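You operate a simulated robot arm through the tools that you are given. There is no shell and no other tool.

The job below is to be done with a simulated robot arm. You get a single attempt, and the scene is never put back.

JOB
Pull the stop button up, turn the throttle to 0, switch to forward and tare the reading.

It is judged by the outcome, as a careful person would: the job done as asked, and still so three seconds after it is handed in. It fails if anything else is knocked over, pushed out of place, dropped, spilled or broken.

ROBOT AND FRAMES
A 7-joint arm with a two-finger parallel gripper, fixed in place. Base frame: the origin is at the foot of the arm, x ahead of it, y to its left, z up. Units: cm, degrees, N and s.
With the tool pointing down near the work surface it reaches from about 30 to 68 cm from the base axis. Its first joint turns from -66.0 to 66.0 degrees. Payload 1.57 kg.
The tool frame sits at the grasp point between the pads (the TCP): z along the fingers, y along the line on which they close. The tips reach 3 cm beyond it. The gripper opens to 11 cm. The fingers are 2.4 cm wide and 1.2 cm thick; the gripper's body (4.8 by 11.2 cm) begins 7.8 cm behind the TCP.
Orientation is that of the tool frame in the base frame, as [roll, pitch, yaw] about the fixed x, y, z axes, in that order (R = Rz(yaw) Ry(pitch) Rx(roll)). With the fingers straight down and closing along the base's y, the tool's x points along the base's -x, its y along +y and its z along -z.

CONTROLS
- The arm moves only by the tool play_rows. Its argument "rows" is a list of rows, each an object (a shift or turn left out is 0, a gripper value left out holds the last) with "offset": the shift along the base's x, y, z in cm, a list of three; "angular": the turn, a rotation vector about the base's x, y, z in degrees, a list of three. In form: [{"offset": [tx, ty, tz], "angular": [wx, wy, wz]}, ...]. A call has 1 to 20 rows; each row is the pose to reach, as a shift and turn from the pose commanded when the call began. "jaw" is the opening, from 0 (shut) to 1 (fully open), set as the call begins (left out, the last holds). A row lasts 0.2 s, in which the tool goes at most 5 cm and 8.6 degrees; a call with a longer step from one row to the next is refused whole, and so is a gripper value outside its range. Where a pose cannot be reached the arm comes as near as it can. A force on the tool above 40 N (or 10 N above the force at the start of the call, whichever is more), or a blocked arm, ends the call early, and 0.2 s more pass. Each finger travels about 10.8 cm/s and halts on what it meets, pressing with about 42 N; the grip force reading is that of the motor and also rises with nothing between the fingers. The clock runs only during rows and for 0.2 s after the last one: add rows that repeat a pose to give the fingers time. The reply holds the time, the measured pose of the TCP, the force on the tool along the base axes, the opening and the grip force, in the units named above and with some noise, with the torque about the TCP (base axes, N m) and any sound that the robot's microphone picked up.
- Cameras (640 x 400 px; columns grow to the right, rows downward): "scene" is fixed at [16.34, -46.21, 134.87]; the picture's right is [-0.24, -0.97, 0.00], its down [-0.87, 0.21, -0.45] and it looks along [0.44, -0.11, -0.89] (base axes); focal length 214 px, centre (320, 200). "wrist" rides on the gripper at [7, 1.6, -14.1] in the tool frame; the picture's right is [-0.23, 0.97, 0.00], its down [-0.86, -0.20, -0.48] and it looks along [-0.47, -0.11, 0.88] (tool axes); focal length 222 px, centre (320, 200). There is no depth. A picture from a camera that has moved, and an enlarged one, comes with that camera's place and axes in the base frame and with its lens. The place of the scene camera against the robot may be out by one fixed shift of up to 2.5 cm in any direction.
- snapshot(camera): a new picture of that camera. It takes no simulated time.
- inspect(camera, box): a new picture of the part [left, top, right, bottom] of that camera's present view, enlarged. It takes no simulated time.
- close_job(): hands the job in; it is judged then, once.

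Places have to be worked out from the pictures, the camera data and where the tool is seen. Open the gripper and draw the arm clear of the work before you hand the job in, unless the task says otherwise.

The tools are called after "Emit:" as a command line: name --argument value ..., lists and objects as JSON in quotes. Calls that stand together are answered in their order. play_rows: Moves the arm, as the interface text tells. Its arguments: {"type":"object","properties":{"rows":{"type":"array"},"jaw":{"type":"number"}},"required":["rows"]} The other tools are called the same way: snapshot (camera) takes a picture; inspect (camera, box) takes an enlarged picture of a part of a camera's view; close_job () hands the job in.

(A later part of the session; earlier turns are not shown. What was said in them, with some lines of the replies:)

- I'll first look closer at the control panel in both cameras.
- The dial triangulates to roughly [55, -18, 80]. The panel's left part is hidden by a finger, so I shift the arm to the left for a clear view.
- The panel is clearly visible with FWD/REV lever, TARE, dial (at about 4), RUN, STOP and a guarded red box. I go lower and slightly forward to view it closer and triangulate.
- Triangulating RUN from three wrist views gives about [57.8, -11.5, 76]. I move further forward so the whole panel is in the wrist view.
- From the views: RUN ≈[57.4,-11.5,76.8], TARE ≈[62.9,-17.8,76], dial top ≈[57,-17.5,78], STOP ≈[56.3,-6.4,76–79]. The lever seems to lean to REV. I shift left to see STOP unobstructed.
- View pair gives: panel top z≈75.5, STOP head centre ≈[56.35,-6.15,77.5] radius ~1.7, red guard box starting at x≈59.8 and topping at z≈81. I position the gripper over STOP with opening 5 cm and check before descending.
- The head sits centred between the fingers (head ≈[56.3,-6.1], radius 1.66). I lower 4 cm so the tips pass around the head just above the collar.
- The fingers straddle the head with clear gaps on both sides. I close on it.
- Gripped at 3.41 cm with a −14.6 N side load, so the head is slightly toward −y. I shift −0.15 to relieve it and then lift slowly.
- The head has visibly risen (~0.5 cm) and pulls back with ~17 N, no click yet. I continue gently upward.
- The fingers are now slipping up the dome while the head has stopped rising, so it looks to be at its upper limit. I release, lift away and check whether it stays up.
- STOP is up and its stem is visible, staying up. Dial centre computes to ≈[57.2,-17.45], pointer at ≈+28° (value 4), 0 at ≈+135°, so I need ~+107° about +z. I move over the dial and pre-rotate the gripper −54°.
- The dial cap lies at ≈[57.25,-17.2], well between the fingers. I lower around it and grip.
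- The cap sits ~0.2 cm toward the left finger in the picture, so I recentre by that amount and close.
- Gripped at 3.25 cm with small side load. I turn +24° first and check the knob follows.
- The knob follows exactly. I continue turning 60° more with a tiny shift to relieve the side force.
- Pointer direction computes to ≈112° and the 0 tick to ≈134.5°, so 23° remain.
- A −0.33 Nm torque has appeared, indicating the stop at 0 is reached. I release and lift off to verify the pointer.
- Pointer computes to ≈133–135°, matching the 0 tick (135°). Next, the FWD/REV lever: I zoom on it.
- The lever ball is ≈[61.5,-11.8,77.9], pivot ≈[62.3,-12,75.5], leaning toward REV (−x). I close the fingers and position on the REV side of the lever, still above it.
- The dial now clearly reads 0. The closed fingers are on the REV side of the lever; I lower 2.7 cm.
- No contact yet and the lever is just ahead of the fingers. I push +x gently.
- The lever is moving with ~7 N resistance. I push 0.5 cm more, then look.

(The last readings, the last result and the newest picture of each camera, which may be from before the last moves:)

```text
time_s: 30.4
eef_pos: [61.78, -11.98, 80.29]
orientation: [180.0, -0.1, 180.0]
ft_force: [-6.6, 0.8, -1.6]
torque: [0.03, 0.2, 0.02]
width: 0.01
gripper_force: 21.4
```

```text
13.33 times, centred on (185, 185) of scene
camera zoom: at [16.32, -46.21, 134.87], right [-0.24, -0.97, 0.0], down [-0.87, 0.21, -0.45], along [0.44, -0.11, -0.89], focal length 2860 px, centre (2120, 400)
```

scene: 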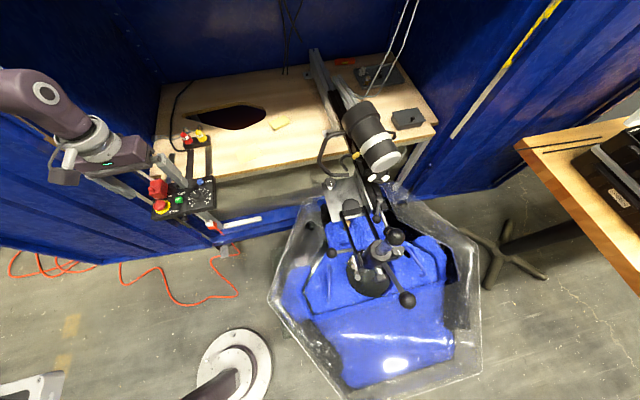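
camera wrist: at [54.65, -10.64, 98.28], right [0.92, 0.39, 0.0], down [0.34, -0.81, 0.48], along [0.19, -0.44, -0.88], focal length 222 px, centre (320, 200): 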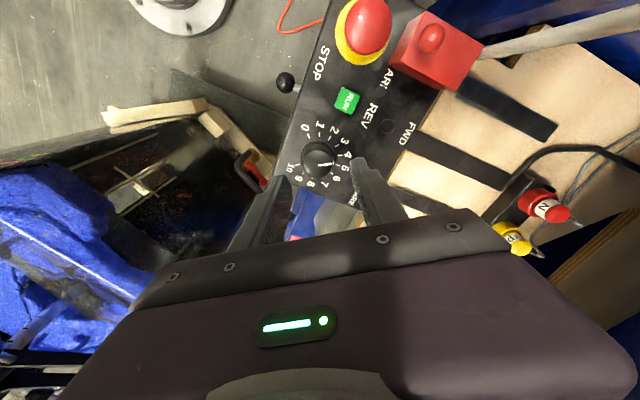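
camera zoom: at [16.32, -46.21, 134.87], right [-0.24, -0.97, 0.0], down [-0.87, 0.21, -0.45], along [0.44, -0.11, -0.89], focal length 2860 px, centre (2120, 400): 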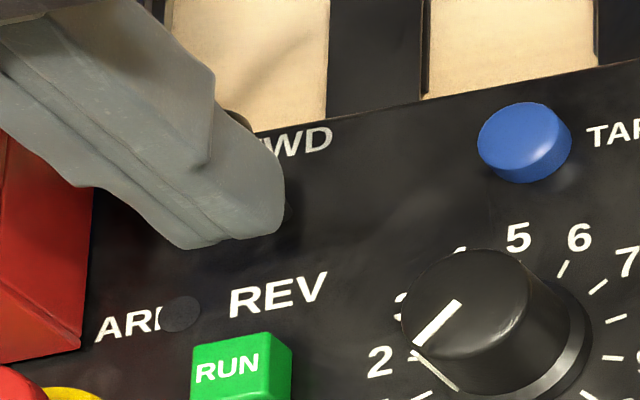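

The whole panel has shifted slightly in the picture (~0.4 cm toward +x), so the lever is at its end stop and I pushed too far. I back off at once and look.

Emit:
play_rows --rows '[{"offset": [-0.3, 0, 0]}, {"offset": [-0.6, 0, 0]}, {"offset": [-1.2, 0, 0]}, {"offset": [-2.2, 0, 0]}, {"offset": [-2.6, 0, 1]}, {"offset": [-2.6, 0, 4]}, {"offset": [-6, 0, 8]}, {"offset": [-10, 0, 12]}, {"offset": [-10, 0, 12]}]'

Emit:
inspect --camera "scene" --box '[161, 170, 209, 200]'

Emit:
inspect --camera "scene" --box '[130, 120, 250, 245]'

Emit:
inspect --camera "scene" --box '[145, 165, 225, 215]'

```text
refused: row 7 steps farther than a row can; nothing moved
```

```text
13.33 times, centred on (185, 185) of scene
camera zoom: at [16.32, -46.21, 134.87], right [-0.24, -0.97, 0.0], down [-0.87, 0.21, -0.45], along [0.44, -0.11, -0.89], focal length 2860 px, centre (2120, 400)
```

zoom: 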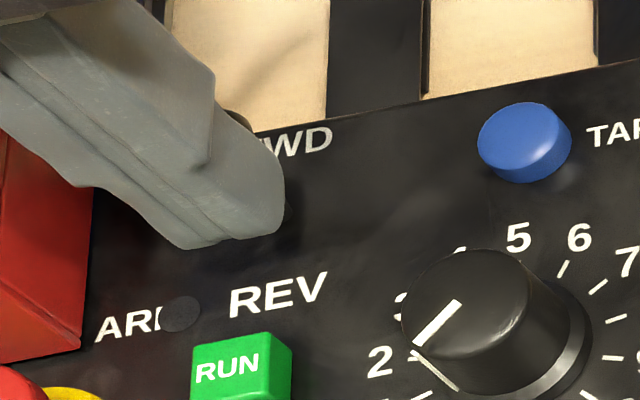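

```text
3.20 times, centred on (190, 182) of scene
camera zoom: at [16.32, -46.21, 134.87], right [-0.24, -0.97, 0.0], down [-0.87, 0.21, -0.45], along [0.44, -0.11, -0.89], focal length 686 px, centre (736, 256)
```

zoom: 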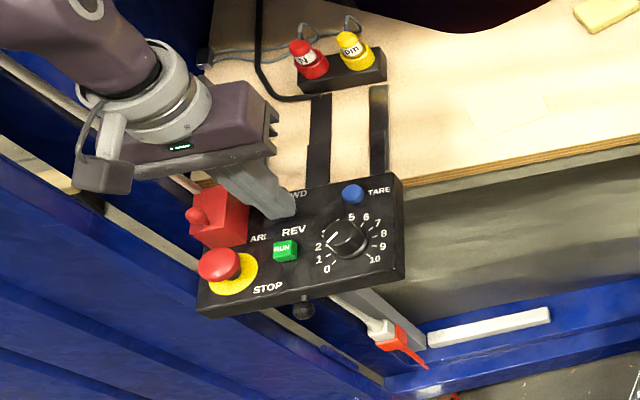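

```text
8.00 times, centred on (185, 190) of scene
camera zoom: at [16.32, -46.21, 134.87], right [-0.24, -0.97, 0.0], down [-0.87, 0.21, -0.45], along [0.44, -0.11, -0.89], focal length 1716 px, centre (1400, 280)
```

zoom: 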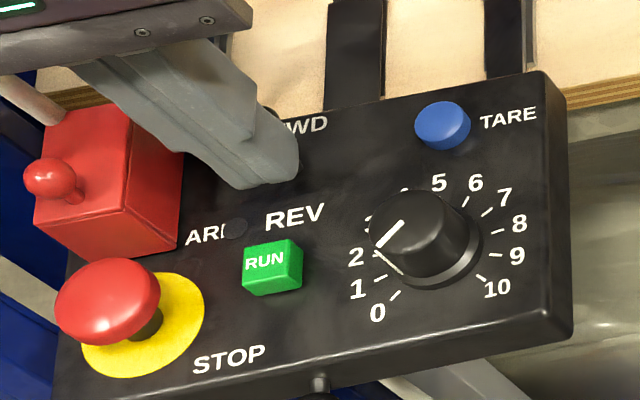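

Nothing moved because of the row limit. I repeat the retreat with legal steps, first just backing off.

Emit:
play_rows --rows '[{"offset": [-0.3, 0, 0]}, {"offset": [-0.6, 0, 0]}, {"offset": [-1.2, 0, 0]}, {"offset": [-2.2, 0, 0]}, {"offset": [-2.6, 0, 0]}, {"offset": [-2.6, 0, 0]}]'

Emit:
inspect --camera "scene" --box '[145, 165, 225, 215]'

Emit:
inspect --camera "scene" --box '[161, 170, 209, 200]'

```text
time_s: 31.8
eef_pos: [59.1, -11.92, 80.24]
orientation: [180.0, 0.0, -180.0]
ft_force: [0.0, -0.1, -0.3]
torque: [0.01, -0.03, -0.01]
width: 0.01
gripper_force: 22.0
```

```text
8.00 times, centred on (185, 190) of scene
camera zoom: at [16.34, -46.21, 134.87], right [-0.24, -0.97, 0.0], down [-0.87, 0.21, -0.45], along [0.44, -0.11, -0.89], focal length 1716 px, centre (1400, 280)
```

zoom: 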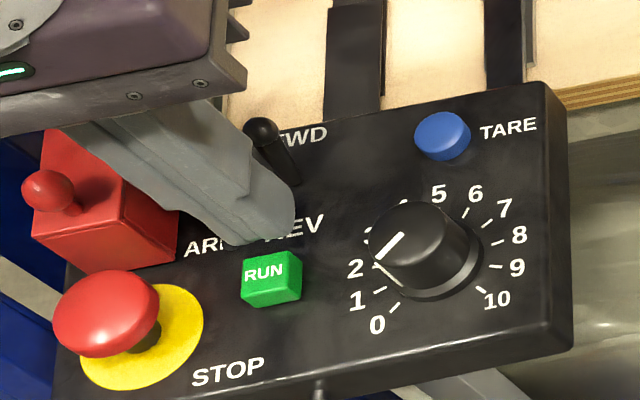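

```text
13.33 times, centred on (185, 185) of scene
camera zoom: at [16.34, -46.21, 134.87], right [-0.24, -0.97, 0.0], down [-0.87, 0.21, -0.45], along [0.44, -0.11, -0.89], focal length 2860 px, centre (2120, 400)
```

zoom: 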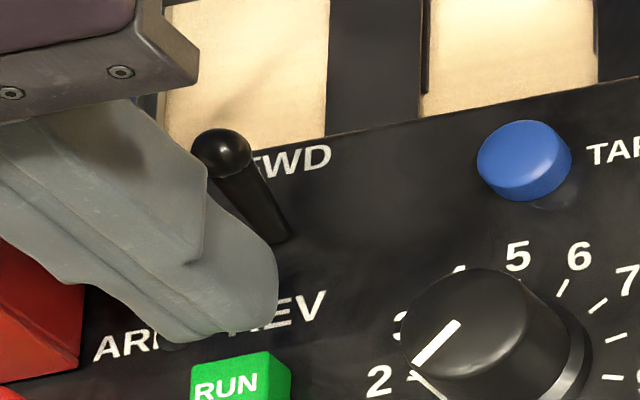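

The panel mount is springy and has returned to its place; the lever now leans to FWD. Next I rise and go over TARE at ≈[62.8,-17.7,76].

Emit:
play_rows --rows '[{"offset": [0, 0, 2]}, {"offset": [0, 0, 4.5]}, {"offset": [0, -2.5, 4.5]}, {"offset": [2, -5.7, 4.5]}, {"offset": [3.75, -5.7, 4.5]}, {"offset": [3.75, -5.7, 2]}, {"offset": [3.75, -5.7, 1.5]}, {"offset": [3.75, -5.7, 1.5]}, {"offset": [3.75, -5.7, 1.5]}]'

Emit:
inspect --camera "scene" --box '[145, 165, 225, 215]'

Emit:
inspect --camera "wrist" --box '[250, 120, 410, 220]'

```text
time_s: 33.8
eef_pos: [62.85, -17.67, 81.69]
orientation: [-180.0, 0.1, 179.9]
ft_force: [0.1, 0.0, 0.1]
torque: [-0.02, -0.01, 0.0]
width: 0.01
gripper_force: 21.4
```

```text
8.00 times, centred on (185, 190) of scene
camera zoom: at [16.34, -46.21, 134.87], right [-0.24, -0.97, 0.0], down [-0.87, 0.21, -0.45], along [0.44, -0.11, -0.89], focal length 1716 px, centre (1400, 280)
```

zoom: 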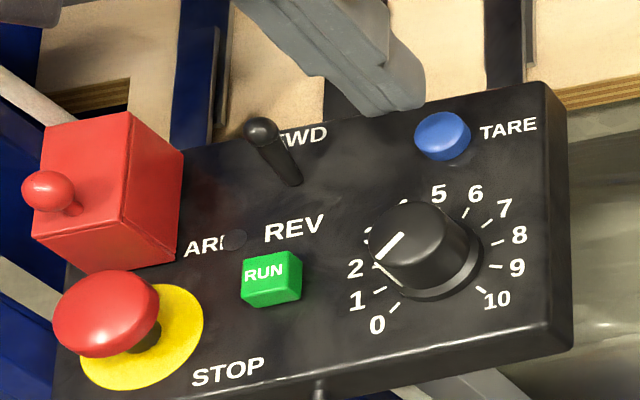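

```text
4.00 times, centred on (330, 170) of wrist
camera zoom: at [56.17, -15.91, 95.85], right [0.23, 0.97, 0.0], down [0.86, -0.2, 0.48], along [0.47, -0.11, -0.88], focal length 888 px, centre (280, 320)
```

zoom: 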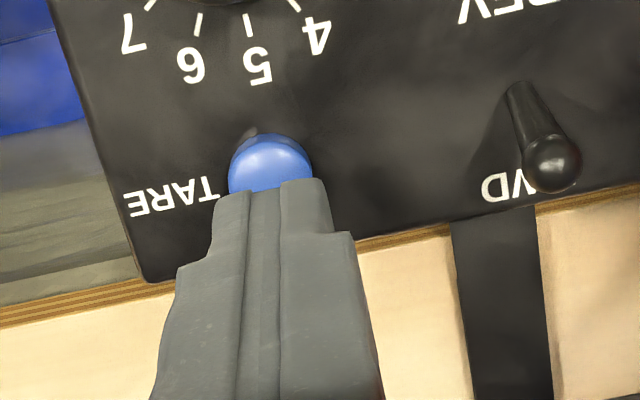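

The fingertips are over the blue button and clear of everything else. I press down in small steps.

Emit:
play_rows --rows '[{"offset": [0, 0, -1]}, {"offset": [0, 0, -2]}, {"offset": [0, 0, -2.3]}, {"offset": [0, 0, -2.5]}, {"offset": [0, 0, -2.6]}, {"offset": [0, 0, -2.7]}, {"offset": [0, 0, -2.8]}, {"offset": [0, 0, -2.8]}]'

Emit:
inspect --camera "scene" --box '[145, 165, 225, 215]'

Emit:
inspect --camera "wrist" --box '[250, 120, 410, 220]'

```text
time_s: 35.6
eef_pos: [62.8, -17.56, 79.08]
orientation: [179.9, 0.0, 179.9]
ft_force: [-0.2, 0.1, 1.6]
torque: [-0.02, 0.03, 0.0]
width: 0.04
gripper_force: 21.2
heard: click
```

```text
8.00 times, centred on (185, 190) of scene
camera zoom: at [16.34, -46.21, 134.87], right [-0.24, -0.97, 0.0], down [-0.87, 0.21, -0.45], along [0.44, -0.11, -0.89], focal length 1716 px, centre (1400, 280)
```

zoom: 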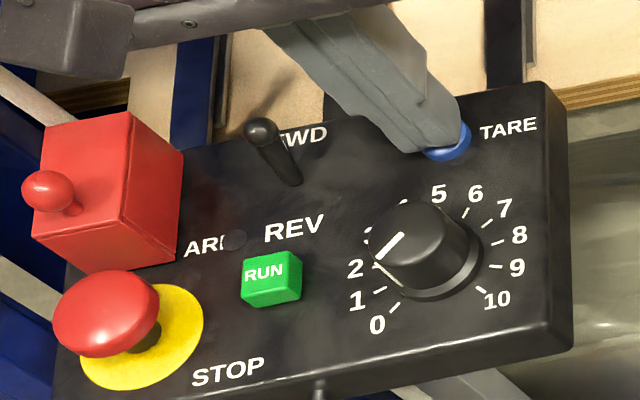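

```text
4.00 times, centred on (330, 170) of wrist
camera zoom: at [56.14, -15.96, 93.13], right [0.23, 0.97, 0.0], down [0.86, -0.2, 0.48], along [0.47, -0.11, -0.88], focal length 888 px, centre (280, 320)
```

zoom: 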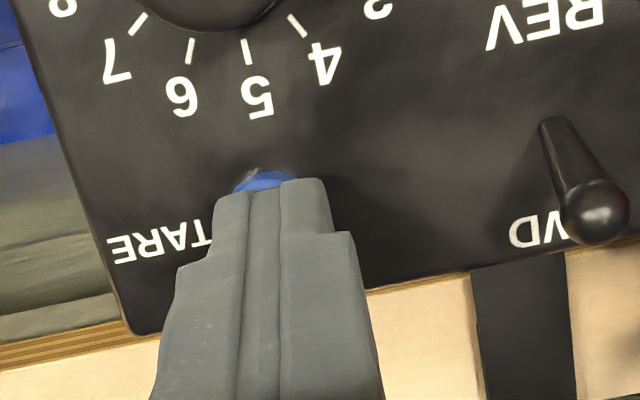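

A click was heard: TARE registered. I lift straight up, withdraw and open the gripper.

Emit:
play_rows --rows '[{"offset": [0, 0, 1]}, {"offset": [0, 0, 4]}, {"offset": [0, 0, 8]}, {"offset": [0, 0, 12]}, {"offset": [-3, 0, 15]}, {"offset": [-7, 0, 17]}, {"offset": [-11, 0, 19]}, {"offset": [-15, 0, 21]}, {"offset": [-17, 0, 22]}, {"offset": [-17, 0, 22]}, {"offset": [-17, 0, 22]}]'

Emit:
play_rows --rows '[{"offset": [0, 0, 0]}, {"offset": [0, 0, 0]}, {"offset": [0, 0, 0]}, {"offset": [0, 0, 0]}, {"offset": [0, 0, 0]}]' --jaw 1

Emit:
inspect --camera "scene" --box '[145, 165, 225, 215]'

Emit:
snapshot --camera "scene"

Emit:
inspect --camera "wrist" --box '[250, 120, 410, 220]'

```text
time_s: 38.0
eef_pos: [45.86, -17.7, 100.96]
orientation: [-180.0, 0.0, 179.9]
ft_force: [0.3, -0.2, -1.2]
torque: [0.02, 0.04, 0.01]
width: 0.02
gripper_force: 21.8
```

```text
time_s: 39.2
eef_pos: [45.98, -17.67, 101.01]
orientation: [-179.9, -0.1, 180.0]
ft_force: [-0.4, 0.6, -0.1]
torque: [0.04, -0.02, 0.02]
width: 11.0
gripper_force: 0.1
```

```text
8.00 times, centred on (185, 190) of scene
camera zoom: at [16.34, -46.21, 134.87], right [-0.24, -0.97, 0.0], down [-0.87, 0.21, -0.45], along [0.44, -0.11, -0.89], focal length 1716 px, centre (1400, 280)
```

zoom: 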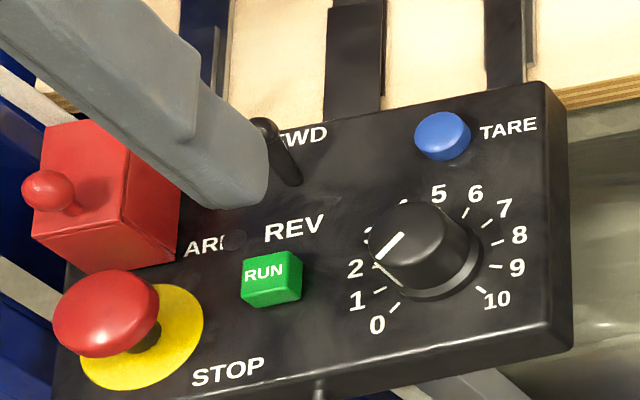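

```text
taken
```

scene: 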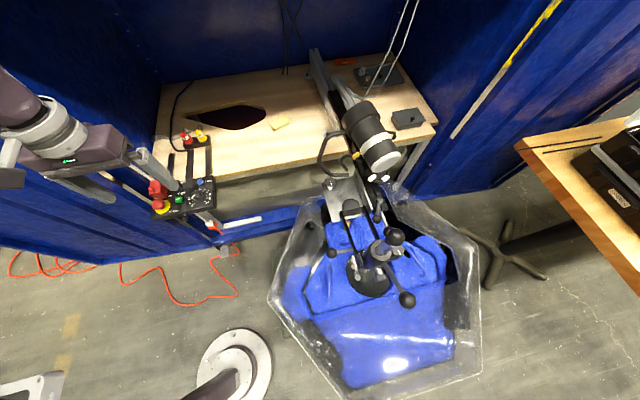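

```text
4.00 times, centred on (330, 170) of wrist
camera zoom: at [39.16, -15.97, 115.11], right [0.23, 0.97, 0.0], down [0.86, -0.2, 0.48], along [0.47, -0.11, -0.88], focal length 888 px, centre (280, 320)
```

zoom: 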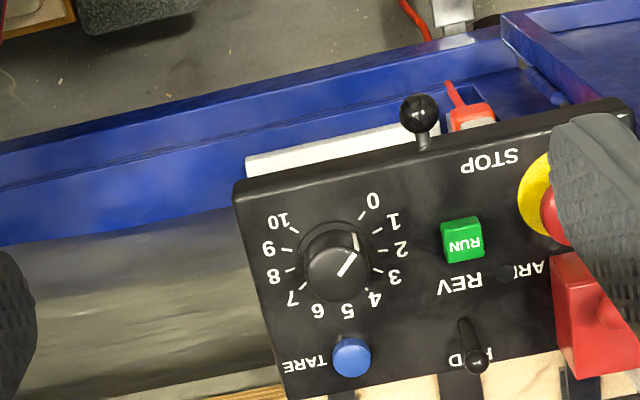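

All four controls are as asked: STOP is up, the dial is at 0, the lever is at FWD, and TARE clicked. The panel is back where it was, and the arm is clear with the gripper open, so I hand in.

Emit:
close_job

```text
The job is handed in.
```

I did all four steps and handed the job in; the result of the judging hasn't come back.

- **Stop button:** I pulled it up. Its stem is now visible, and it stayed up after I let go. I heard no click from it.
- **Throttle:** I turned it from about 4 to 0. The pointer lines up with the 0 mark, and I felt resistance there, most likely the end stop.
- **Direction:** The lever was at reverse and now leans to forward. It made no click either, so this is judged from the pictures.
- **Tare:** I pressed the button once and heard a click. I couldn't see a display, so I haven't checked the reading itself.

While moving the lever I pushed a little too far, and the whole panel shifted about 0.4 cm. It sprang back when I eased off, and later pictures show it in its original place. Nothing else was touched or moved. The arm ended clear of the panel with the gripper open.
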